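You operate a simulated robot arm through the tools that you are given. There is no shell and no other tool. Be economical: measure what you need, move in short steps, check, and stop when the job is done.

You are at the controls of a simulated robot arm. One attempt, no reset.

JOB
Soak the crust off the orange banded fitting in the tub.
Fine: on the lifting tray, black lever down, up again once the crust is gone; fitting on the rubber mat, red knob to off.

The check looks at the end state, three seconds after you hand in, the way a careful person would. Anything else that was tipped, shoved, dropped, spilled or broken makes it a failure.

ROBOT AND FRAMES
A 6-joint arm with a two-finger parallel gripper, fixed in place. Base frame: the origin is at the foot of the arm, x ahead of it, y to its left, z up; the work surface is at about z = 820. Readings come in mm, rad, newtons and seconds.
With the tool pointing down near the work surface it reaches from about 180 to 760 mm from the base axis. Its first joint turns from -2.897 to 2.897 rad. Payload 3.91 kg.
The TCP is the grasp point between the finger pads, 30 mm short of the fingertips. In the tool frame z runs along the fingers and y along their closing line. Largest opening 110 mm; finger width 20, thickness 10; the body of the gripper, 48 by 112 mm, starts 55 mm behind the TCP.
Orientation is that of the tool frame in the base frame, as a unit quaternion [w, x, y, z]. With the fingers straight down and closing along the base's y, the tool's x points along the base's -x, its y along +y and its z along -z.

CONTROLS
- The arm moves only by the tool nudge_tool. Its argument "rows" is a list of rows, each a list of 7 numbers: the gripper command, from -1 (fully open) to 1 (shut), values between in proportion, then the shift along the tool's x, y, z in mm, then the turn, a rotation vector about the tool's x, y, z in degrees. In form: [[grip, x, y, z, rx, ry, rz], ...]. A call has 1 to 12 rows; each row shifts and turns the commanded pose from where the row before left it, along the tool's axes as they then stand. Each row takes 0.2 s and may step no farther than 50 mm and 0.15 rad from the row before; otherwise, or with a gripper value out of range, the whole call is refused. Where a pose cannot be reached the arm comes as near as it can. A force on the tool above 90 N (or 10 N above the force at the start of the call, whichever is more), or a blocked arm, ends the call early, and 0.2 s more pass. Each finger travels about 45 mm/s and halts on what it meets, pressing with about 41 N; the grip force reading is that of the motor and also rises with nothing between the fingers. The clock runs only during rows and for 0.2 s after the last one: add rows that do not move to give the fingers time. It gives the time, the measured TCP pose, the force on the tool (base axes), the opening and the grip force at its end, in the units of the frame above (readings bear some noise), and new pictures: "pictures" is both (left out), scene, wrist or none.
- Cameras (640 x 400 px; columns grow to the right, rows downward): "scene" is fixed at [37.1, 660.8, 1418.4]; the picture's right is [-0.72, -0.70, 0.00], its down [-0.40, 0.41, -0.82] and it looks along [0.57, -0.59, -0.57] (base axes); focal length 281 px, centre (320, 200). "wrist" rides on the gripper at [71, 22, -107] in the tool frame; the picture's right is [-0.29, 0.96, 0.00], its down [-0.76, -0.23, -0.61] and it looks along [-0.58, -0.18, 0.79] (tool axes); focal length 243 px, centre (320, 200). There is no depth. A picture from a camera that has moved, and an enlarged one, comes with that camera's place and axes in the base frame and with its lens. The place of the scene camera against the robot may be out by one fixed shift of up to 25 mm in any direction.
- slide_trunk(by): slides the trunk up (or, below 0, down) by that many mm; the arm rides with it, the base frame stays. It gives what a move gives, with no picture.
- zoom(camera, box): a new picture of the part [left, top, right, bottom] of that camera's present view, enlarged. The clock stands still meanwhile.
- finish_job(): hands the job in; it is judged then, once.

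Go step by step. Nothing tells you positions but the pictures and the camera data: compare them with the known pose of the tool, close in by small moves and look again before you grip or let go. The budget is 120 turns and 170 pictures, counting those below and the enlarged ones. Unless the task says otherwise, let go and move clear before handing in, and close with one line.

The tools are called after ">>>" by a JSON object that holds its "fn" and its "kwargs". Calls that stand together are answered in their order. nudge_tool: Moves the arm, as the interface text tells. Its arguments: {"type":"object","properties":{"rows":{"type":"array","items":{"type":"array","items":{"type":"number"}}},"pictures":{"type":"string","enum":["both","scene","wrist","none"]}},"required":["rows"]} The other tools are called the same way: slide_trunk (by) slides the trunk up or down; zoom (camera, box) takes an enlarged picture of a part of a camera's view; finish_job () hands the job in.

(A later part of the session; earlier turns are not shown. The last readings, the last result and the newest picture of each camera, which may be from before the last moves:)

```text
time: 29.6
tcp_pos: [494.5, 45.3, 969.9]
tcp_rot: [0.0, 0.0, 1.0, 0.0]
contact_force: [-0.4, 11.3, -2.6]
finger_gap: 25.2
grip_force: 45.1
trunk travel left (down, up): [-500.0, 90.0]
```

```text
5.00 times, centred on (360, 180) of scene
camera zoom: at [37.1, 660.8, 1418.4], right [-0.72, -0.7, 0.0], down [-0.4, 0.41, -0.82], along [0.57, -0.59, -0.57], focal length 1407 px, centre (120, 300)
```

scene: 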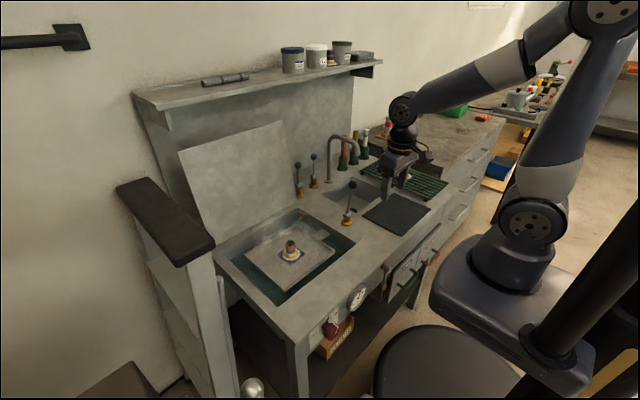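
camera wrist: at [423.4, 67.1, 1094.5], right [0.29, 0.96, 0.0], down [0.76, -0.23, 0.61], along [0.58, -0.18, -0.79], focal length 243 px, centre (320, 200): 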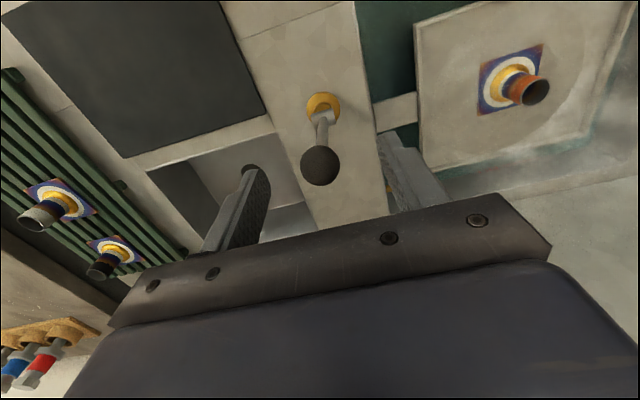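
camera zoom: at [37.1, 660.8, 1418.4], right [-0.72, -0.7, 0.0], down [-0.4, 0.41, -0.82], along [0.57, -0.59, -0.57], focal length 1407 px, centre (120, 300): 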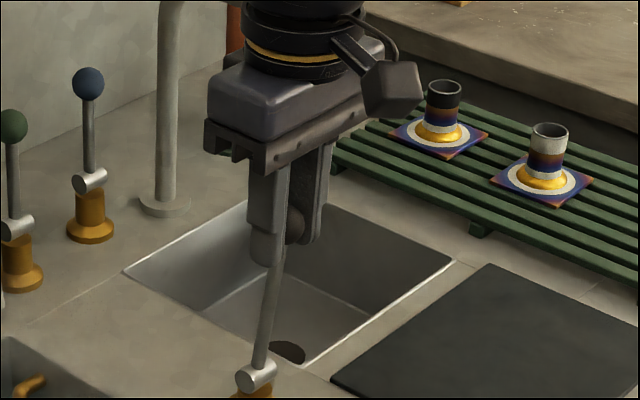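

Gripped on the ball. I'll follow the arc toward the robot in steps, watching the force.

>>> {"fn": "nudge_tool", "kwargs": {"rows": [[1, 8.6, 1, 1.3, 0, 0, 0], [1, 8.7, 0, 1.8, 0, 0, 0], [1, 8.7, 0, 2.8, 0, 0, 0], [1, 8.6, 0, 3.5, 0, 0, 0], [1, 0, 0, 0, 0, 0, 0]], "pictures": "none"}}

>>> {"fn": "zoom", "kwargs": {"camera": "scene", "box": [230, 160, 390, 280]}}

```text
time: 30.8
tcp_pos: [458.1, 45.1, 960.7]
tcp_rot: [0.0, 0.0, 1.0, -0.001]
contact_force: [5.6, 8.9, 15.5]
finger_gap: 25.1
grip_force: 45.2
trunk travel left (down, up): [-500.0, 90.0]
```

```text
3.33 times, centred on (310, 220) of scene
camera zoom: at [37.1, 660.8, 1418.4], right [-0.72, -0.7, 0.0], down [-0.4, 0.41, -0.82], along [0.57, -0.59, -0.57], focal length 938 px, centre (353, 133)
```

zoom: 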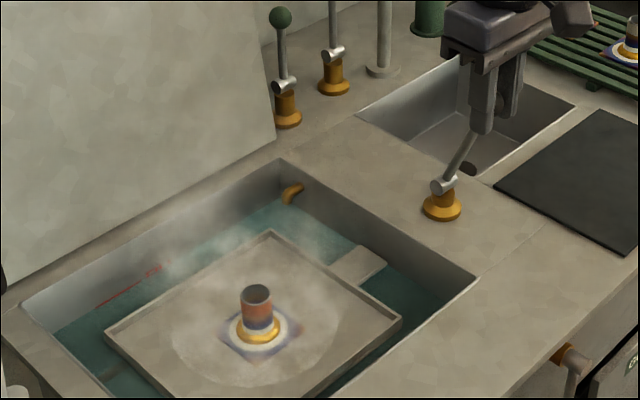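

The tray is sinking. I press down slightly too much, so I'll continue with a shallower arc.

>>> {"fn": "nudge_tool", "kwargs": {"rows": [[1, 8.5, 0.5, 2, 0, 0, 0], [1, 8, 0, 4, 0, 0, 0], [1, 7.5, 0, 5, 0, 0, 0], [1, 0, 0, 0, 0, 0, 0]], "pictures": "none"}}

>>> {"fn": "zoom", "kwargs": {"camera": "scene", "box": [230, 160, 390, 280]}}

```text
time: 31.8
tcp_pos: [435.9, 44.5, 949.8]
tcp_rot: [0.0, 0.001, 1.0, 0.0]
contact_force: [13.4, 0.1, -2.3]
finger_gap: 25.2
grip_force: 44.9
trunk travel left (down, up): [-500.0, 90.0]
```

```text
3.33 times, centred on (310, 220) of scene
camera zoom: at [37.1, 660.8, 1418.4], right [-0.72, -0.7, 0.0], down [-0.4, 0.41, -0.82], along [0.57, -0.59, -0.57], focal length 938 px, centre (353, 133)
```

zoom: 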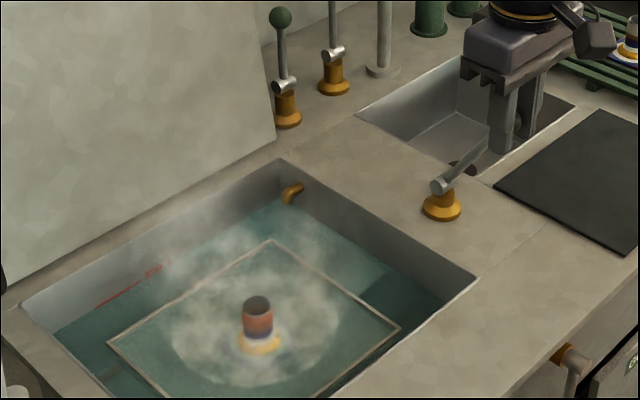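

>>> {"fn": "nudge_tool", "kwargs": {"rows": [[1, 5.7, 0, 5.4, 0, 0, 0], [1, 5.2, 0, 5.9, 0, 0, 0], [1, 4.6, 0, 6.3, 0, 0, 0], [1, 0, 0, 0, 0, 0, 0]], "pictures": "none"}}

>>> {"fn": "zoom", "kwargs": {"camera": "scene", "box": [230, 160, 390, 280]}}

```text
time: 32.8
tcp_pos: [417.0, 45.5, 932.3]
tcp_rot: [0.0, 0.0, 1.0, 0.0]
contact_force: [-9.6, 1.2, 22.4]
finger_gap: 25.7
grip_force: 44.5
trunk travel left (down, up): [-500.0, 90.0]
```

```text
3.33 times, centred on (310, 220) of scene
camera zoom: at [37.1, 660.8, 1418.4], right [-0.72, -0.7, 0.0], down [-0.4, 0.41, -0.82], along [0.57, -0.59, -0.57], focal length 938 px, centre (353, 133)
```

zoom: 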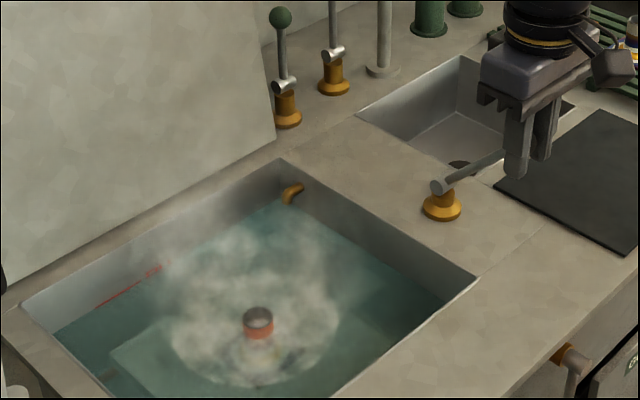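

>>> {"fn": "nudge_tool", "kwargs": {"rows": [[1, 4.5, 0, 5, 0, 0, 0], [1, 4, 0, 6, 0, 0, 0], [1, 3.5, 0, 6, 0, 0, 0], [1, 0, 0, 0, 0, 0, 0]], "pictures": "none"}}

>>> {"fn": "zoom", "kwargs": {"camera": "scene", "box": [230, 160, 390, 280]}}

```text
time: 33.8
tcp_pos: [406.7, 46.0, 915.7]
tcp_rot: [0.0, 0.0, 1.0, 0.0]
contact_force: [-12.1, 0.0, 17.1]
finger_gap: 25.3
grip_force: 45.4
trunk travel left (down, up): [-500.0, 90.0]
```

```text
3.33 times, centred on (310, 220) of scene
camera zoom: at [37.1, 660.8, 1418.4], right [-0.72, -0.7, 0.0], down [-0.4, 0.41, -0.82], along [0.57, -0.59, -0.57], focal length 938 px, centre (353, 133)
```

zoom: 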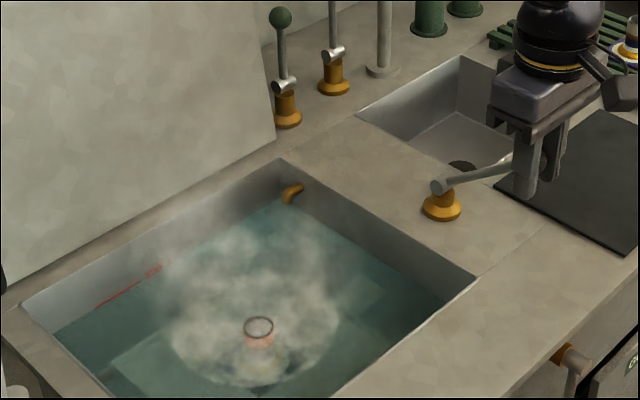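

>>> {"fn": "nudge_tool", "kwargs": {"rows": [[1, 3.5, 0, 5.5, 0, 0, 0], [1, 2.5, 0, 6, 0, 0, 0], [1, 2, 0, 6, 0, 0, 0], [1, 0, 0, 0, 0, 0, 0]], "pictures": "none"}}

>>> {"fn": "zoom", "kwargs": {"camera": "scene", "box": [230, 160, 390, 280]}}

```text
time: 34.8
tcp_pos: [397.1, 45.6, 898.2]
tcp_rot: [0.0, 0.0, 1.0, 0.0]
contact_force: [-14.0, -12.6, 16.4]
finger_gap: 25.2
grip_force: 45.1
trunk travel left (down, up): [-500.0, 90.0]
```

```text
3.33 times, centred on (310, 220) of scene
camera zoom: at [37.1, 660.8, 1418.4], right [-0.72, -0.7, 0.0], down [-0.4, 0.41, -0.82], along [0.57, -0.59, -0.57], focal length 938 px, centre (353, 133)
```

zoom: 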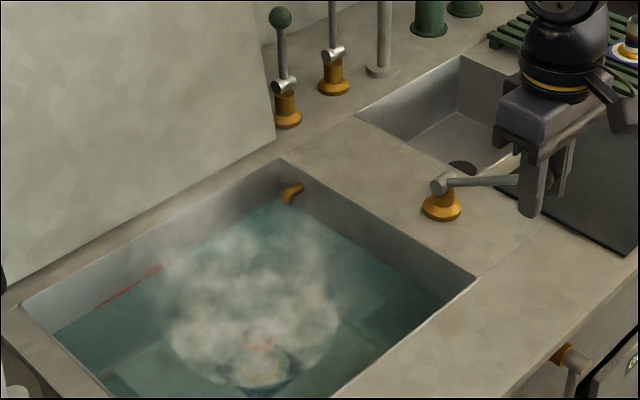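

>>> {"fn": "nudge_tool", "kwargs": {"rows": [[1, 2, -0.5, 5, 0, 0, 0], [1, 2, 0, 5, 0, 0, 0], [1, 0, 0, 0, 0, 0, 0]], "pictures": "none"}}

>>> {"fn": "zoom", "kwargs": {"camera": "scene", "box": [230, 160, 390, 280]}}

```text
time: 35.6
tcp_pos: [393.3, 45.8, 888.7]
tcp_rot: [0.001, 0.0, 1.0, 0.0]
contact_force: [-16.4, -10.5, 14.9]
finger_gap: 25.4
grip_force: 44.8
trunk travel left (down, up): [-500.0, 90.0]
```

```text
3.33 times, centred on (310, 220) of scene
camera zoom: at [37.1, 660.8, 1418.4], right [-0.72, -0.7, 0.0], down [-0.4, 0.41, -0.82], along [0.57, -0.59, -0.57], focal length 938 px, centre (353, 133)
```

zoom: 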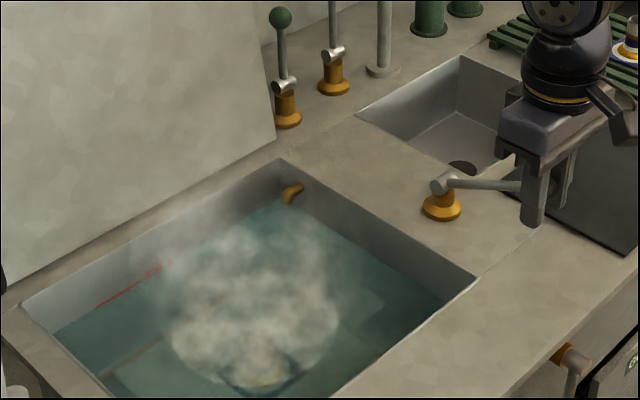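

>>> {"fn": "nudge_tool", "kwargs": {"rows": [[1, 2, -0.5, 4, 0, 0, 0], [1, 1, -0.5, 4, 0, 0, 0], [1, 0, 0, 0, 0, 0, 0]], "pictures": "none"}}

>>> {"fn": "zoom", "kwargs": {"camera": "scene", "box": [240, 180, 400, 300]}}

```text
time: 36.4
tcp_pos: [391.7, 45.6, 879.4]
tcp_rot: [0.001, 0.0, 1.0, 0.0]
contact_force: [-16.0, 4.6, 15.4]
finger_gap: 25.3
grip_force: 44.6
trunk travel left (down, up): [-500.0, 90.0]
```

```text
3.33 times, centred on (320, 240) of scene
camera zoom: at [37.1, 660.8, 1418.4], right [-0.72, -0.7, 0.0], down [-0.4, 0.41, -0.82], along [0.57, -0.59, -0.57], focal length 938 px, centre (320, 67)
```

zoom: 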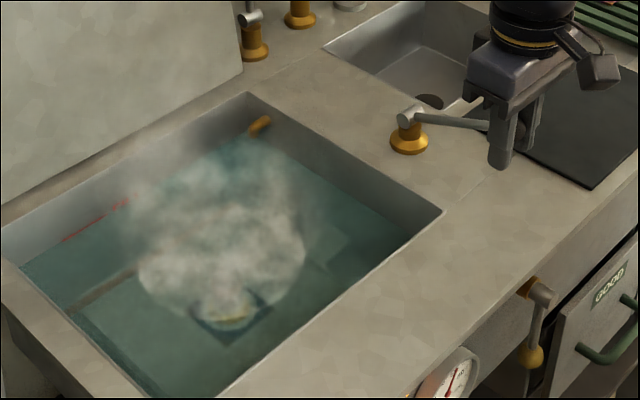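

>>> {"fn": "nudge_tool", "kwargs": {"rows": [[1, 1.5, 0, 4, 0, 0, 0], [1, 0.5, 0, 4, 0, 0, 0], [1, 0, 0, 0, 0, 0, 0]], "pictures": "none"}}

>>> {"fn": "zoom", "kwargs": {"camera": "scene", "box": [330, 190, 390, 240]}}

```text
time: 37.2
tcp_pos: [390.2, 45.8, 872.9]
tcp_rot: [0.0, 0.0, 1.0, 0.001]
contact_force: [-14.4, 8.3, 12.4]
finger_gap: 25.2
grip_force: 44.8
trunk travel left (down, up): [-500.0, 90.0]
```

```text
8.00 times, centred on (360, 215) of scene
camera zoom: at [37.1, 660.8, 1418.4], right [-0.72, -0.7, 0.0], down [-0.4, 0.41, -0.82], along [0.57, -0.59, -0.57], focal length 2251 px, centre (0, 80)
```

zoom: 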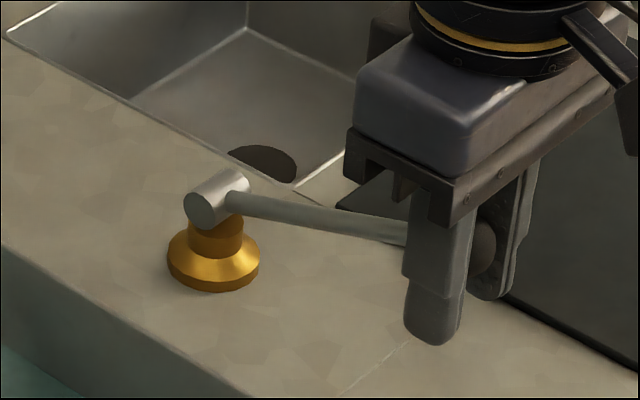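

The lever is nearly horizontal and the fitting fully under. I'll hold here while it soaks.

>>> {"fn": "nudge_tool", "kwargs": {"rows": [[1, 0, 0, 0, 0, 0, 0], [1, 0, 0, 0, 0, 0, 0], [1, 0, 0, 0, 0, 0, 0], [1, 0, 0, 0, 0, 0, 0], [1, 0, 0, 0, 0, 0, 0], [1, 0, 0, 0, 0, 0, 0], [1, 0, 0, 0, 0, 0, 0], [1, 0, 0, 0, 0, 0, 0], [1, 0, 0, 0, 0, 0, 0], [1, 0, 0, 0, 0, 0, 0], [1, 0, 0, 0, 0, 0, 0], [1, 0, 0, 0, 0, 0, 0]], "pictures": "none"}}

>>> {"fn": "nudge_tool", "kwargs": {"rows": [[1, 0, 0, 0, 0, 0, 0], [1, 0, 0, 0, 0, 0, 0], [1, 0, 0, 0, 0, 0, 0], [1, 0, 0, 0, 0, 0, 0], [1, 0, 0, 0, 0, 0, 0], [1, 0, 0, 0, 0, 0, 0], [1, 0, 0, 0, 0, 0, 0], [1, 0, 0, 0, 0, 0, 0], [1, 0, 0, 0, 0, 0, 0], [1, 0, 0, 0, 0, 0, 0], [1, 0, 0, 0, 0, 0, 0], [1, 0, 0, 0, 0, 0, 0]], "pictures": "none"}}

>>> {"fn": "zoom", "kwargs": {"camera": "scene", "box": [250, 210, 350, 290]}}

>>> {"fn": "zoom", "kwargs": {"camera": "scene", "box": [305, 270, 385, 350]}}

```text
time: 39.8
tcp_pos: [390.8, 46.2, 872.0]
tcp_rot: [-0.001, 0.0, 1.0, -0.001]
contact_force: [-14.4, 8.6, 1.7]
finger_gap: 25.4
grip_force: 45.2
trunk travel left (down, up): [-500.0, 90.0]
```

```text
time: 42.4
tcp_pos: [391.6, 45.7, 872.2]
tcp_rot: [0.0, -0.001, 1.0, -0.001]
contact_force: [-16.1, 9.2, -0.3]
finger_gap: 25.3
grip_force: 44.7
trunk travel left (down, up): [-500.0, 90.0]
```

```text
5.00 times, centred on (300, 250) of scene
camera zoom: at [37.1, 660.8, 1418.4], right [-0.72, -0.7, 0.0], down [-0.4, 0.41, -0.82], along [0.57, -0.59, -0.57], focal length 1407 px, centre (420, -50)
```

zoom: 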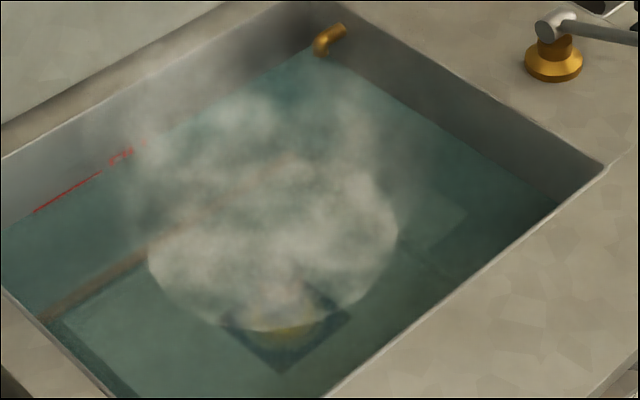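

```text
5.00 times, centred on (345, 310) of scene
camera zoom: at [37.1, 660.8, 1418.4], right [-0.72, -0.7, 0.0], down [-0.4, 0.41, -0.82], along [0.57, -0.59, -0.57], focal length 1407 px, centre (195, -350)
```

zoom: 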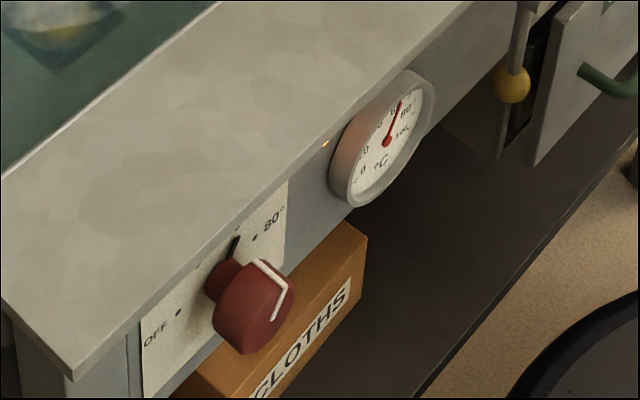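

>>> {"fn": "zoom", "kwargs": {"camera": "scene", "box": [275, 240, 325, 275]}}

>>> {"fn": "nudge_tool", "kwargs": {"rows": [[1, 0, 0, 0, 0, 0, 0], [1, 0, 0, 0, 0, 0, 0], [1, 0, 0, 0, 0, 0, 0], [1, 0, 0, 0, 0, 0, 0], [1, 0, 0, 0, 0, 0, 0], [1, 0, 0, 0, 0, 0, 0], [1, 0, 0, 0, 0, 0, 0], [1, 0, 0, 0, 0, 0, 0], [1, 0, 0, 0, 0, 0, 0], [1, 0, 0, 0, 0, 0, 0], [1, 0, 0, 0, 0, 0, 0], [1, 0, 0, 0, 0, 0, 0]], "pictures": "none"}}

>>> {"fn": "zoom", "kwargs": {"camera": "scene", "box": [275, 240, 325, 275]}}

```text
11.43 times, centred on (300, 258) of scene
camera zoom: at [37.1, 660.8, 1418.4], right [-0.72, -0.7, 0.0], down [-0.4, 0.41, -0.82], along [0.57, -0.59, -0.57], focal length 3216 px, centre (549, -457)
```

zoom: 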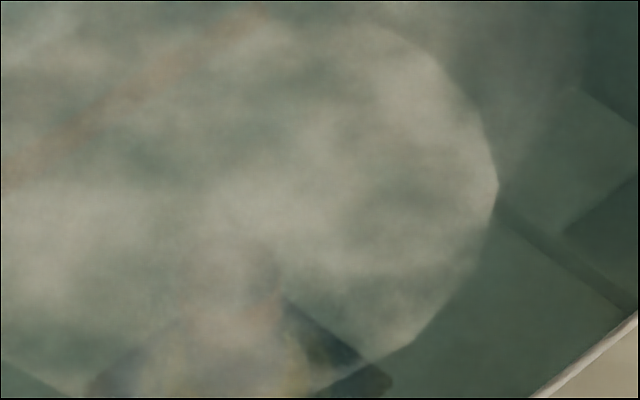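

```text
time: 45.0
tcp_pos: [390.6, 45.6, 874.3]
tcp_rot: [0.0, 0.0, 1.0, 0.0]
contact_force: [-14.7, 8.5, 0.6]
finger_gap: 25.3
grip_force: 45.4
trunk travel left (down, up): [-500.0, 90.0]
```

```text
11.43 times, centred on (300, 258) of scene
camera zoom: at [37.1, 660.8, 1418.4], right [-0.72, -0.7, 0.0], down [-0.4, 0.41, -0.82], along [0.57, -0.59, -0.57], focal length 3216 px, centre (549, -457)
```

zoom: 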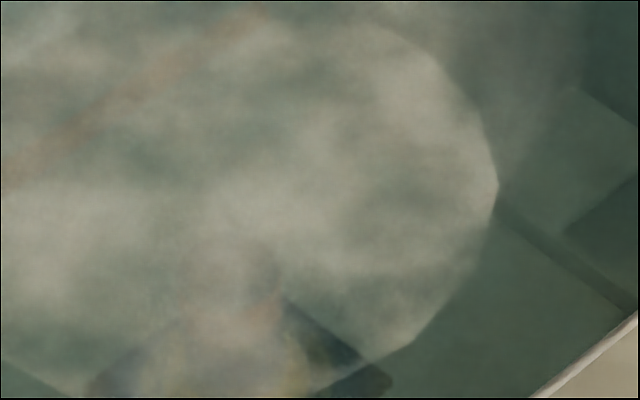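

>>> {"fn": "zoom", "kwargs": {"camera": "wrist", "box": [460, 90, 640, 220]}}

>>> {"fn": "zoom", "kwargs": {"camera": "scene", "box": [270, 240, 330, 290]}}

```text
3.08 times, centred on (550, 155) of wrist
camera zoom: at [319.5, 66.5, 979.3], right [0.29, 0.96, 0.0], down [0.76, -0.23, 0.61], along [0.58, -0.18, -0.79], focal length 746 px, centre (-388, 338)
```

zoom: 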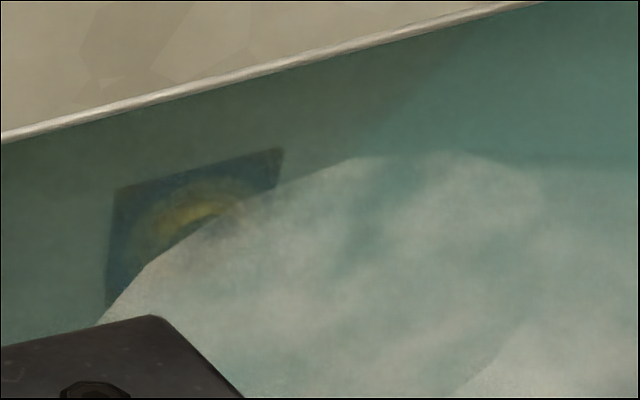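

```text
8.00 times, centred on (300, 265) of scene
camera zoom: at [37.1, 660.8, 1418.4], right [-0.72, -0.7, 0.0], down [-0.4, 0.41, -0.82], along [0.57, -0.59, -0.57], focal length 2251 px, centre (480, -320)
```

zoom: 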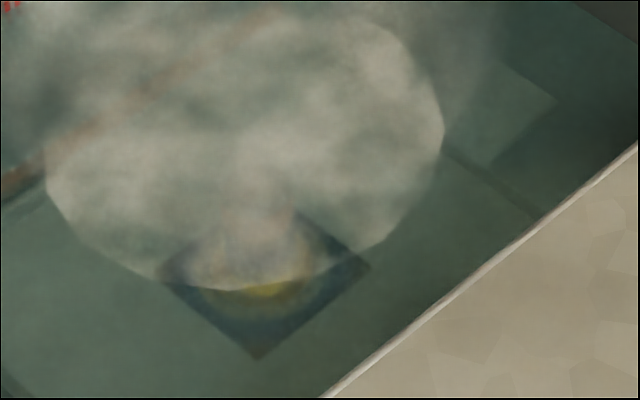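

The white ring is fading. I'll keep soaking and compare.

>>> {"fn": "nudge_tool", "kwargs": {"rows": [[1, 0, 0, 0, 0, 0, 0], [1, 0, 0, 0, 0, 0, 0], [1, 0, 0, 0, 0, 0, 0], [1, 0, 0, 0, 0, 0, 0], [1, 0, 0, 0, 0, 0, 0], [1, 0, 0, 0, 0, 0, 0], [1, 0, 0, 0, 0, 0, 0], [1, 0, 0, 0, 0, 0, 0], [1, 0, 0, 0, 0, 0, 0], [1, 0, 0, 0, 0, 0, 0], [1, 0, 0, 0, 0, 0, 0], [1, 0, 0, 0, 0, 0, 0]], "pictures": "none"}}

>>> {"fn": "nudge_tool", "kwargs": {"rows": [[1, 0, 0, 0, 0, 0, 0], [1, 0, 0, 0, 0, 0, 0], [1, 0, 0, 0, 0, 0, 0], [1, 0, 0, 0, 0, 0, 0], [1, 0, 0, 0, 0, 0, 0], [1, 0, 0, 0, 0, 0, 0], [1, 0, 0, 0, 0, 0, 0], [1, 0, 0, 0, 0, 0, 0], [1, 0, 0, 0, 0, 0, 0], [1, 0, 0, 0, 0, 0, 0], [1, 0, 0, 0, 0, 0, 0], [1, 0, 0, 0, 0, 0, 0]], "pictures": "none"}}

>>> {"fn": "zoom", "kwargs": {"camera": "wrist", "box": [460, 90, 640, 220]}}

>>> {"fn": "zoom", "kwargs": {"camera": "scene", "box": [270, 240, 330, 290]}}

```text
time: 47.6
tcp_pos: [390.6, 45.0, 874.0]
tcp_rot: [0.0, 0.0, 1.0, 0.0]
contact_force: [-12.9, 7.4, 3.2]
finger_gap: 25.2
grip_force: 44.9
trunk travel left (down, up): [-500.0, 90.0]
```

```text
time: 50.2
tcp_pos: [390.9, 45.5, 872.6]
tcp_rot: [0.0, -0.001, 1.0, 0.0]
contact_force: [-11.7, 9.5, 1.5]
finger_gap: 25.1
grip_force: 45.1
trunk travel left (down, up): [-500.0, 90.0]
```

```text
3.08 times, centred on (550, 155) of wrist
camera zoom: at [319.7, 66.5, 979.2], right [0.29, 0.96, 0.0], down [0.76, -0.23, 0.61], along [0.58, -0.18, -0.79], focal length 746 px, centre (-388, 338)
```

zoom: 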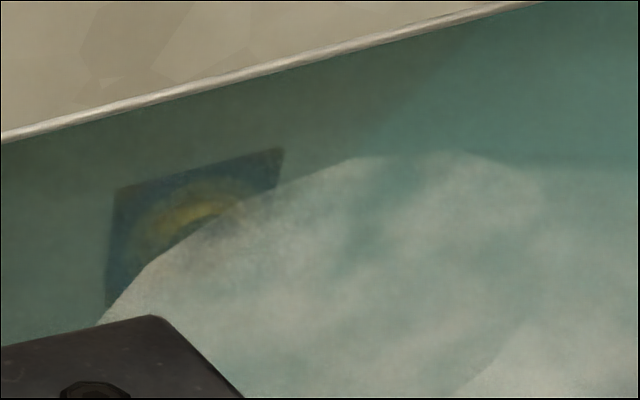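

```text
8.00 times, centred on (300, 265) of scene
camera zoom: at [37.1, 660.8, 1418.4], right [-0.72, -0.7, 0.0], down [-0.4, 0.41, -0.82], along [0.57, -0.59, -0.57], focal length 2251 px, centre (480, -320)
```

zoom: 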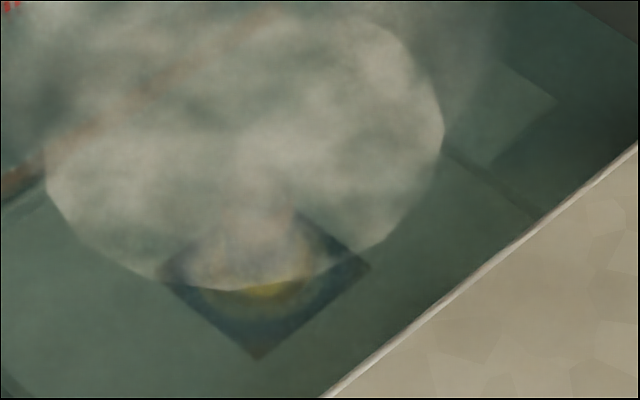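

>>> {"fn": "nudge_tool", "kwargs": {"rows": [[1, 0, 0, 0, 0, 0, 0], [1, 0, 0, 0, 0, 0, 0], [1, 0, 0, 0, 0, 0, 0], [1, 0, 0, 0, 0, 0, 0], [1, 0, 0, 0, 0, 0, 0], [1, 0, 0, 0, 0, 0, 0], [1, 0, 0, 0, 0, 0, 0], [1, 0, 0, 0, 0, 0, 0], [1, 0, 0, 0, 0, 0, 0], [1, 0, 0, 0, 0, 0, 0], [1, 0, 0, 0, 0, 0, 0], [1, 0, 0, 0, 0, 0, 0]], "pictures": "none"}}

>>> {"fn": "nudge_tool", "kwargs": {"rows": [[1, 0, 0, 0, 0, 0, 0], [1, 0, 0, 0, 0, 0, 0], [1, 0, 0, 0, 0, 0, 0], [1, 0, 0, 0, 0, 0, 0], [1, 0, 0, 0, 0, 0, 0], [1, 0, 0, 0, 0, 0, 0], [1, 0, 0, 0, 0, 0, 0], [1, 0, 0, 0, 0, 0, 0], [1, 0, 0, 0, 0, 0, 0], [1, 0, 0, 0, 0, 0, 0], [1, 0, 0, 0, 0, 0, 0], [1, 0, 0, 0, 0, 0, 0]], "pictures": "none"}}

>>> {"fn": "nudge_tool", "kwargs": {"rows": [[1, 0, 0, 0, 0, 0, 0], [1, 0, 0, 0, 0, 0, 0], [1, 0, 0, 0, 0, 0, 0], [1, 0, 0, 0, 0, 0, 0], [1, 0, 0, 0, 0, 0, 0], [1, 0, 0, 0, 0, 0, 0], [1, 0, 0, 0, 0, 0, 0], [1, 0, 0, 0, 0, 0, 0], [1, 0, 0, 0, 0, 0, 0], [1, 0, 0, 0, 0, 0, 0], [1, 0, 0, 0, 0, 0, 0], [1, 0, 0, 0, 0, 0, 0]], "pictures": "none"}}

>>> {"fn": "zoom", "kwargs": {"camera": "wrist", "box": [480, 120, 560, 190]}}

```text
time: 52.8
tcp_pos: [390.5, 44.9, 872.7]
tcp_rot: [0.0, 0.0, 1.0, -0.001]
contact_force: [-10.3, 8.4, -0.3]
finger_gap: 25.2
grip_force: 45.2
trunk travel left (down, up): [-500.0, 90.0]
```

```text
time: 55.4
tcp_pos: [390.2, 44.8, 872.4]
tcp_rot: [0.001, 0.0, 1.0, 0.0]
contact_force: [-10.3, 9.2, 0.6]
finger_gap: 25.3
grip_force: 45.0
trunk travel left (down, up): [-500.0, 90.0]
```

```text
time: 58.0
tcp_pos: [391.3, 45.0, 873.1]
tcp_rot: [0.001, 0.001, 1.0, 0.0]
contact_force: [-9.4, 8.4, 0.2]
finger_gap: 25.2
grip_force: 45.3
trunk travel left (down, up): [-500.0, 90.0]
```

```text
5.71 times, centred on (520, 155) of wrist
camera zoom: at [319.9, 66.5, 979.1], right [0.29, 0.96, 0.0], down [0.76, -0.23, 0.61], along [0.58, -0.18, -0.79], focal length 1386 px, centre (-823, 457)
```

zoom: 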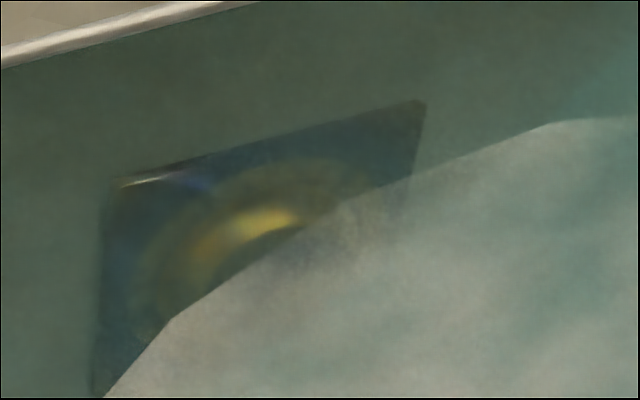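

>>> {"fn": "nudge_tool", "kwargs": {"rows": [[1, 0, 0, 0, 0, 0, 0], [1, 0, 0, 0, 0, 0, 0], [1, 0, 0, 0, 0, 0, 0], [1, 0, 0, 0, 0, 0, 0], [1, 0, 0, 0, 0, 0, 0], [1, 0, 0, 0, 0, 0, 0], [1, 0, 0, 0, 0, 0, 0], [1, 0, 0, 0, 0, 0, 0], [1, 0, 0, 0, 0, 0, 0], [1, 0, 0, 0, 0, 0, 0], [1, 0, 0, 0, 0, 0, 0], [1, 0, 0, 0, 0, 0, 0]], "pictures": "none"}}

>>> {"fn": "nudge_tool", "kwargs": {"rows": [[1, 0, 0, 0, 0, 0, 0], [1, 0, 0, 0, 0, 0, 0], [1, 0, 0, 0, 0, 0, 0], [1, 0, 0, 0, 0, 0, 0], [1, 0, 0, 0, 0, 0, 0], [1, 0, 0, 0, 0, 0, 0], [1, 0, 0, 0, 0, 0, 0], [1, 0, 0, 0, 0, 0, 0], [1, 0, 0, 0, 0, 0, 0], [1, 0, 0, 0, 0, 0, 0], [1, 0, 0, 0, 0, 0, 0], [1, 0, 0, 0, 0, 0, 0]], "pictures": "none"}}

>>> {"fn": "nudge_tool", "kwargs": {"rows": [[1, 0, 0, 0, 0, 0, 0], [1, 0, 0, 0, 0, 0, 0], [1, 0, 0, 0, 0, 0, 0], [1, 0, 0, 0, 0, 0, 0], [1, 0, 0, 0, 0, 0, 0], [1, 0, 0, 0, 0, 0, 0], [1, 0, 0, 0, 0, 0, 0], [1, 0, 0, 0, 0, 0, 0], [1, 0, 0, 0, 0, 0, 0], [1, 0, 0, 0, 0, 0, 0], [1, 0, 0, 0, 0, 0, 0], [1, 0, 0, 0, 0, 0, 0]], "pictures": "none"}}

>>> {"fn": "nudge_tool", "kwargs": {"rows": [[1, 0, 0, 0, 0, 0, 0], [1, 0, 0, 0, 0, 0, 0], [1, 0, 0, 0, 0, 0, 0], [1, 0, 0, 0, 0, 0, 0], [1, 0, 0, 0, 0, 0, 0], [1, 0, 0, 0, 0, 0, 0], [1, 0, 0, 0, 0, 0, 0], [1, 0, 0, 0, 0, 0, 0], [1, 0, 0, 0, 0, 0, 0], [1, 0, 0, 0, 0, 0, 0], [1, 0, 0, 0, 0, 0, 0], [1, 0, 0, 0, 0, 0, 0]], "pictures": "none"}}

>>> {"fn": "zoom", "kwargs": {"camera": "wrist", "box": [480, 120, 560, 190]}}

>>> {"fn": "zoom", "kwargs": {"camera": "scene", "box": [270, 240, 330, 290]}}

```text
time: 60.6
tcp_pos: [390.9, 43.7, 872.9]
tcp_rot: [0.0, 0.001, 1.0, 0.0]
contact_force: [-9.6, 7.0, 0.3]
finger_gap: 25.1
grip_force: 44.9
trunk travel left (down, up): [-500.0, 90.0]
```

```text
time: 63.2
tcp_pos: [391.1, 44.1, 872.8]
tcp_rot: [0.0, 0.0, 1.0, 0.0]
contact_force: [-8.9, 8.6, 0.6]
finger_gap: 25.0
grip_force: 45.1
trunk travel left (down, up): [-500.0, 90.0]
```

```text
time: 65.8
tcp_pos: [389.7, 44.7, 872.0]
tcp_rot: [0.0, 0.0, 1.0, 0.001]
contact_force: [-8.1, 9.3, -0.3]
finger_gap: 25.2
grip_force: 45.4
trunk travel left (down, up): [-500.0, 90.0]
```

```text
time: 68.4
tcp_pos: [391.1, 44.7, 872.9]
tcp_rot: [0.0, 0.0, 1.0, 0.0]
contact_force: [-6.9, 8.7, -0.6]
finger_gap: 25.1
grip_force: 45.5
trunk travel left (down, up): [-500.0, 90.0]
```

```text
5.71 times, centred on (520, 155) of wrist
camera zoom: at [320.1, 66.5, 979.1], right [0.29, 0.96, 0.0], down [0.76, -0.23, 0.61], along [0.58, -0.18, -0.79], focal length 1386 px, centre (-823, 457)
```

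zoom: 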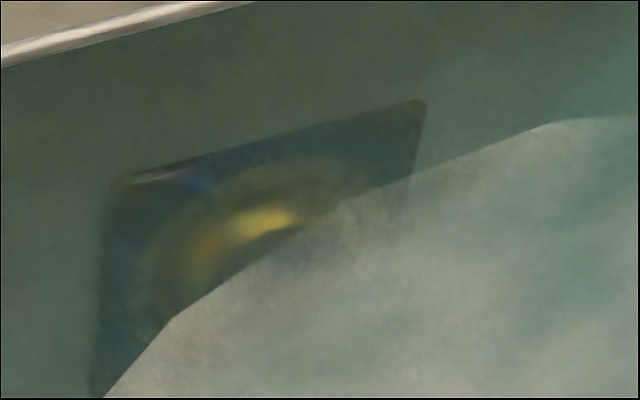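

```text
8.00 times, centred on (300, 265) of scene
camera zoom: at [37.1, 660.8, 1418.4], right [-0.72, -0.7, 0.0], down [-0.4, 0.41, -0.82], along [0.57, -0.59, -0.57], focal length 2251 px, centre (480, -320)
```

zoom: 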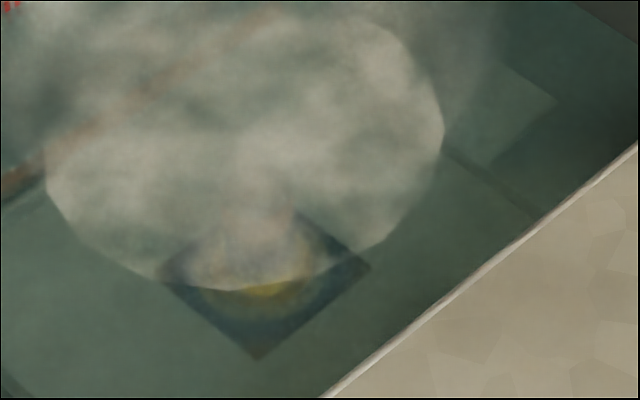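

No further visible change. I'll raise the tray along the reverse arc and inspect the fitting out of the water.

>>> {"fn": "nudge_tool", "kwargs": {"rows": [[1, -1, 0, -8, 0, 0, 0], [1, -1.5, 0, -8, 0, 0, 0], [1, -4, 0, -9, 0, 0, 0], [1, -4.5, 0, -9, 0, 0, 0], [1, -5, 0, -9, 0, 0, 0], [1, -5, 0, -8, 0, 0, 0], [1, -5, 0, -8, 0, 0, 0], [1, 0, 0, 0, 0, 0, 0]], "pictures": "none"}}

>>> {"fn": "zoom", "kwargs": {"camera": "scene", "box": [240, 170, 400, 290]}}

```text
time: 70.2
tcp_pos: [418.4, 44.8, 929.2]
tcp_rot: [0.0, -0.001, 1.0, 0.0]
contact_force: [7.8, 6.8, -24.9]
finger_gap: 25.5
grip_force: 45.4
trunk travel left (down, up): [-500.0, 90.0]
```

```text
3.33 times, centred on (320, 230) of scene
camera zoom: at [37.1, 660.8, 1418.4], right [-0.72, -0.7, 0.0], down [-0.4, 0.41, -0.82], along [0.57, -0.59, -0.57], focal length 938 px, centre (320, 100)
```

zoom: 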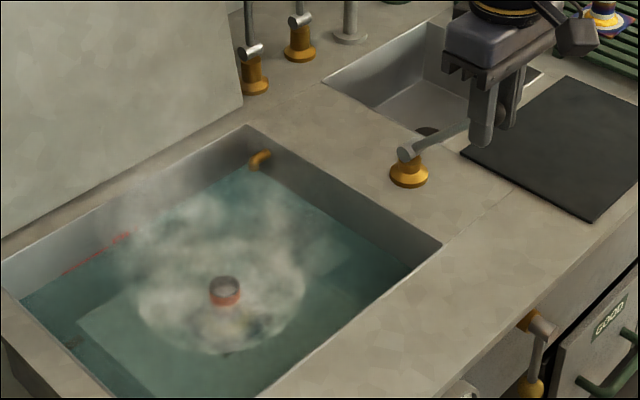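

>>> {"fn": "nudge_tool", "kwargs": {"rows": [[1, -6, 0, -6, 0, 0, 0], [1, -7, 0, -5.5, 0, 0, 0], [1, -7.5, 0, -4.5, 0, 0, 0], [1, -8, 0, -3.5, 0, 0, 0], [1, -8, 0, -3, 0, 0, 0], [1, 0, 0, 0, 0, 0, 0]], "pictures": "none"}}

>>> {"fn": "zoom", "kwargs": {"camera": "scene", "box": [240, 170, 400, 290]}}

```text
time: 71.6
tcp_pos: [451.7, 45.4, 955.4]
tcp_rot: [0.001, 0.0, 1.0, 0.0]
contact_force: [-23.5, 11.6, 14.2]
finger_gap: 25.4
grip_force: 45.2
trunk travel left (down, up): [-500.0, 90.0]
```

```text
3.33 times, centred on (320, 230) of scene
camera zoom: at [37.1, 660.8, 1418.4], right [-0.72, -0.7, 0.0], down [-0.4, 0.41, -0.82], along [0.57, -0.59, -0.57], focal length 938 px, centre (320, 100)
```

zoom: 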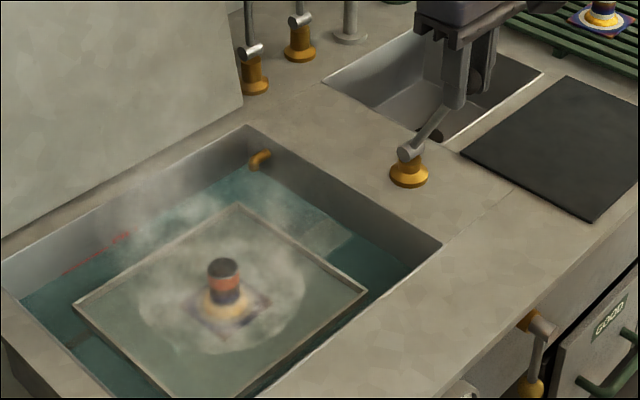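

>>> {"fn": "nudge_tool", "kwargs": {"rows": [[1, -8, 0, -4, 0, 0, 0], [1, -8, 0, -3, 0, 0, 0], [1, -8, 0, -2.5, 0, 0, 0], [1, -8, 0, -2, 0, 0, 0], [1, 0, 0, 0, 0, 0, 0]], "pictures": "none"}}

>>> {"fn": "zoom", "kwargs": {"camera": "scene", "box": [240, 170, 400, 290]}}

>>> {"fn": "zoom", "kwargs": {"camera": "scene", "box": [270, 220, 330, 270]}}

```text
time: 72.8
tcp_pos: [484.8, 45.7, 965.4]
tcp_rot: [-0.001, 0.0, 1.0, -0.001]
contact_force: [-15.9, 4.2, -3.7]
finger_gap: 25.1
grip_force: 45.1
trunk travel left (down, up): [-500.0, 90.0]
```

```text
3.33 times, centred on (320, 230) of scene
camera zoom: at [37.1, 660.8, 1418.4], right [-0.72, -0.7, 0.0], down [-0.4, 0.41, -0.82], along [0.57, -0.59, -0.57], focal length 938 px, centre (320, 100)
```

zoom: 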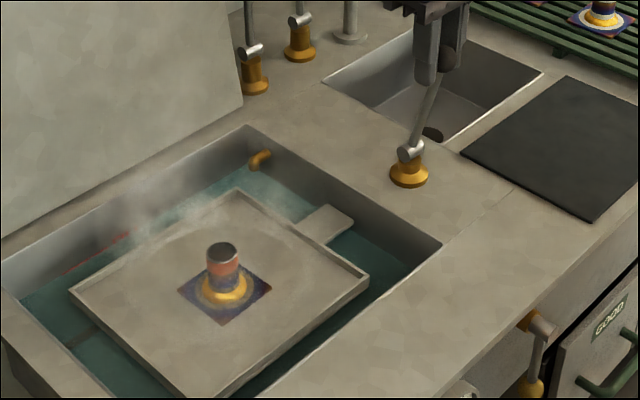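

```text
8.00 times, centred on (300, 245) of scene
camera zoom: at [37.1, 660.8, 1418.4], right [-0.72, -0.7, 0.0], down [-0.4, 0.41, -0.82], along [0.57, -0.59, -0.57], focal length 2251 px, centre (480, -160)
```

zoom: 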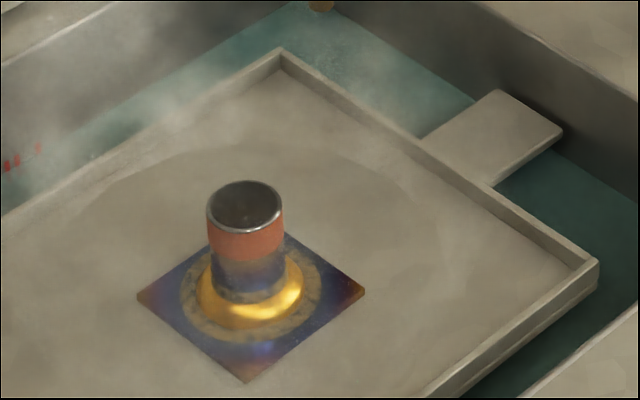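

>>> {"fn": "zoom", "kwargs": {"camera": "scene", "box": [284, 240, 308, 270]}}

>>> {"fn": "zoom", "kwargs": {"camera": "wrist", "box": [440, 20, 600, 140]}}

```text
13.33 times, centred on (296, 255) of scene
camera zoom: at [37.1, 660.8, 1418.4], right [-0.72, -0.7, 0.0], down [-0.4, 0.41, -0.82], along [0.57, -0.59, -0.57], focal length 3752 px, centre (640, -533)
```

zoom: 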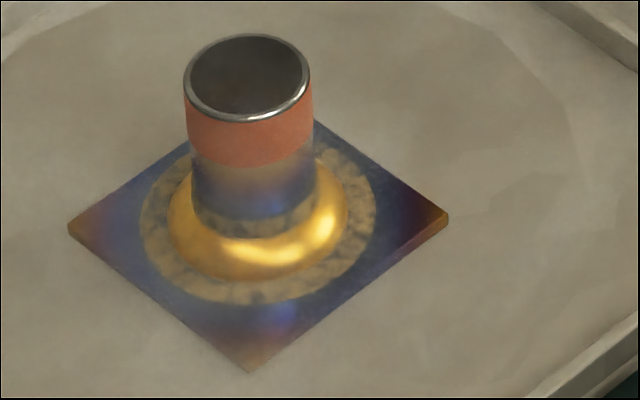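

```text
3.33 times, centred on (520, 80) of wrist
camera zoom: at [414.5, 66.6, 1072.0], right [0.29, 0.96, 0.0], down [0.76, -0.23, 0.61], along [0.58, -0.18, -0.79], focal length 809 px, centre (-347, 600)
```

zoom: 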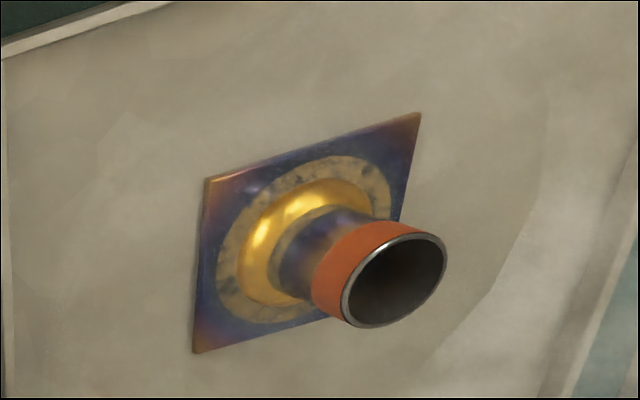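

A thin mottled tan film remains in the ring, so the crust isn't fully gone. I'll lower it again and soak longer.

>>> {"fn": "nudge_tool", "kwargs": {"rows": [[1, 8, 0, 2, 0, 0, 0], [1, 8, 0, 2.5, 0, 0, 0], [1, 8, 0, 3, 0, 0, 0], [1, 8, 0, 3.5, 0, 0, 0], [1, 8, 0, 3.5, 0, 0, 0], [1, 8, 0, 4, 0, 0, 0], [1, 7.5, 0, 4.5, 0, 0, 0], [1, 6.5, 0, 5.5, 0, 0, 0], [1, 0, 0, 0, 0, 0, 0]], "pictures": "none"}}

>>> {"fn": "nudge_tool", "kwargs": {"rows": [[1, 5, 0, 6, 0, 0, 0], [1, 5, 0, 7, 0, 0, 0], [1, 5, 0, 8, 0, 0, 0], [1, 4.5, 0, 8, 0, 0, 0], [1, 4, 0, 8, 0, 0, 0], [1, 3, 0, 8, 0, 0, 0], [1, 2, 0, 8, 0, 0, 0], [1, 1, 0, 8, 0, 0, 0], [1, 0, 0, 0, 0, 0, 0]], "pictures": "none"}}

>>> {"fn": "zoom", "kwargs": {"camera": "scene", "box": [240, 180, 400, 300]}}

```text
time: 74.8
tcp_pos: [424.9, 45.0, 935.9]
tcp_rot: [0.0, 0.001, 1.0, -0.001]
contact_force: [14.4, 0.8, 1.0]
finger_gap: 25.4
grip_force: 44.8
trunk travel left (down, up): [-500.0, 90.0]
```

```text
time: 76.8
tcp_pos: [391.8, 44.9, 876.6]
tcp_rot: [-0.001, 0.0, 1.0, 0.0]
contact_force: [-24.0, 9.8, 10.4]
finger_gap: 25.3
grip_force: 44.5
trunk travel left (down, up): [-500.0, 90.0]
```

```text
3.33 times, centred on (320, 240) of scene
camera zoom: at [37.1, 660.8, 1418.4], right [-0.72, -0.7, 0.0], down [-0.4, 0.41, -0.82], along [0.57, -0.59, -0.57], focal length 938 px, centre (320, 67)
```

zoom: 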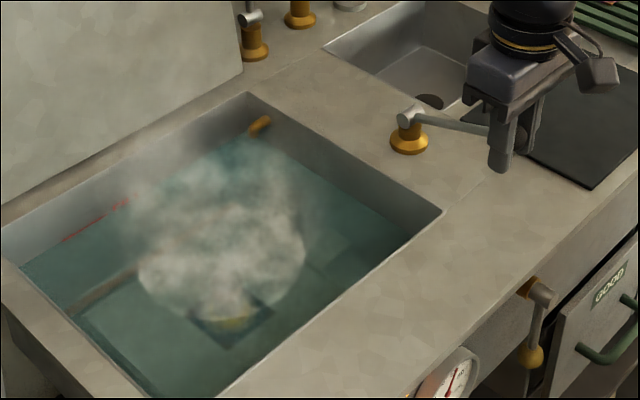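

Submerged again. Now a longer soak.

>>> {"fn": "nudge_tool", "kwargs": {"rows": [[1, 0, 0, 0, 0, 0, 0], [1, 0, 0, 0, 0, 0, 0], [1, 0, 0, 0, 0, 0, 0], [1, 0, 0, 0, 0, 0, 0], [1, 0, 0, 0, 0, 0, 0], [1, 0, 0, 0, 0, 0, 0], [1, 0, 0, 0, 0, 0, 0], [1, 0, 0, 0, 0, 0, 0], [1, 0, 0, 0, 0, 0, 0], [1, 0, 0, 0, 0, 0, 0], [1, 0, 0, 0, 0, 0, 0], [1, 0, 0, 0, 0, 0, 0]], "pictures": "none"}}

>>> {"fn": "nudge_tool", "kwargs": {"rows": [[1, 0, 0, 0, 0, 0, 0], [1, 0, 0, 0, 0, 0, 0], [1, 0, 0, 0, 0, 0, 0], [1, 0, 0, 0, 0, 0, 0], [1, 0, 0, 0, 0, 0, 0], [1, 0, 0, 0, 0, 0, 0], [1, 0, 0, 0, 0, 0, 0], [1, 0, 0, 0, 0, 0, 0], [1, 0, 0, 0, 0, 0, 0], [1, 0, 0, 0, 0, 0, 0], [1, 0, 0, 0, 0, 0, 0], [1, 0, 0, 0, 0, 0, 0]], "pictures": "none"}}

>>> {"fn": "nudge_tool", "kwargs": {"rows": [[1, 0, 0, 0, 0, 0, 0], [1, 0, 0, 0, 0, 0, 0], [1, 0, 0, 0, 0, 0, 0], [1, 0, 0, 0, 0, 0, 0], [1, 0, 0, 0, 0, 0, 0], [1, 0, 0, 0, 0, 0, 0], [1, 0, 0, 0, 0, 0, 0], [1, 0, 0, 0, 0, 0, 0], [1, 0, 0, 0, 0, 0, 0], [1, 0, 0, 0, 0, 0, 0], [1, 0, 0, 0, 0, 0, 0], [1, 0, 0, 0, 0, 0, 0]], "pictures": "none"}}

>>> {"fn": "nudge_tool", "kwargs": {"rows": [[1, 0, 0, 0, 0, 0, 0], [1, 0, 0, 0, 0, 0, 0], [1, 0, 0, 0, 0, 0, 0], [1, 0, 0, 0, 0, 0, 0], [1, 0, 0, 0, 0, 0, 0], [1, 0, 0, 0, 0, 0, 0], [1, 0, 0, 0, 0, 0, 0], [1, 0, 0, 0, 0, 0, 0], [1, 0, 0, 0, 0, 0, 0], [1, 0, 0, 0, 0, 0, 0], [1, 0, 0, 0, 0, 0, 0], [1, 0, 0, 0, 0, 0, 0]], "pictures": "none"}}

>>> {"fn": "nudge_tool", "kwargs": {"rows": [[1, 0, 0, 0, 0, 0, 0], [1, 0, 0, 0, 0, 0, 0], [1, 0, 0, 0, 0, 0, 0], [1, 0, 0, 0, 0, 0, 0], [1, 0, 0, 0, 0, 0, 0], [1, 0, 0, 0, 0, 0, 0], [1, 0, 0, 0, 0, 0, 0], [1, 0, 0, 0, 0, 0, 0], [1, 0, 0, 0, 0, 0, 0], [1, 0, 0, 0, 0, 0, 0], [1, 0, 0, 0, 0, 0, 0], [1, 0, 0, 0, 0, 0, 0]], "pictures": "none"}}

>>> {"fn": "nudge_tool", "kwargs": {"rows": [[1, 0, 0, 0, 0, 0, 0], [1, 0, 0, 0, 0, 0, 0], [1, 0, 0, 0, 0, 0, 0], [1, 0, 0, 0, 0, 0, 0], [1, 0, 0, 0, 0, 0, 0], [1, 0, 0, 0, 0, 0, 0], [1, 0, 0, 0, 0, 0, 0], [1, 0, 0, 0, 0, 0, 0], [1, 0, 0, 0, 0, 0, 0], [1, 0, 0, 0, 0, 0, 0], [1, 0, 0, 0, 0, 0, 0], [1, 0, 0, 0, 0, 0, 0]], "pictures": "none"}}

>>> {"fn": "zoom", "kwargs": {"camera": "wrist", "box": [480, 120, 560, 190]}}

```text
time: 79.4
tcp_pos: [390.9, 44.6, 876.8]
tcp_rot: [-0.002, 0.0, 1.0, 0.0]
contact_force: [-26.4, 16.2, 0.4]
finger_gap: 25.3
grip_force: 44.8
trunk travel left (down, up): [-500.0, 90.0]
```

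```text
time: 82.0
tcp_pos: [392.0, 44.1, 877.2]
tcp_rot: [-0.002, 0.001, 1.0, -0.001]
contact_force: [-27.7, 16.4, 3.6]
finger_gap: 25.3
grip_force: 45.3
trunk travel left (down, up): [-500.0, 90.0]
```

```text
time: 84.6
tcp_pos: [392.3, 44.9, 876.5]
tcp_rot: [-0.001, -0.001, 1.0, -0.001]
contact_force: [-26.9, 16.3, 3.7]
finger_gap: 25.4
grip_force: 44.7
trunk travel left (down, up): [-500.0, 90.0]
```

```text
time: 87.2
tcp_pos: [391.0, 45.1, 876.1]
tcp_rot: [0.0, 0.0, 1.0, -0.001]
contact_force: [-26.1, 15.5, 4.0]
finger_gap: 25.2
grip_force: 44.6
trunk travel left (down, up): [-500.0, 90.0]
```

```text
time: 89.8
tcp_pos: [390.9, 44.8, 876.4]
tcp_rot: [-0.001, 0.0, 1.0, -0.001]
contact_force: [-25.9, 15.6, 4.6]
finger_gap: 25.2
grip_force: 44.5
trunk travel left (down, up): [-500.0, 90.0]
```

```text
time: 92.4
tcp_pos: [392.0, 45.3, 876.7]
tcp_rot: [-0.001, -0.001, 1.0, 0.0]
contact_force: [-24.5, 14.4, 4.2]
finger_gap: 25.2
grip_force: 45.2
trunk travel left (down, up): [-500.0, 90.0]
```

```text
5.71 times, centred on (520, 155) of wrist
camera zoom: at [321.8, 66.6, 983.6], right [0.29, 0.96, 0.0], down [0.76, -0.23, 0.61], along [0.58, -0.18, -0.79], focal length 1386 px, centre (-823, 457)
```

zoom: 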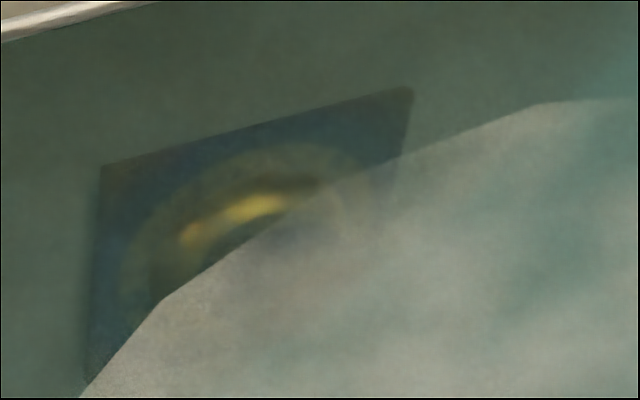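

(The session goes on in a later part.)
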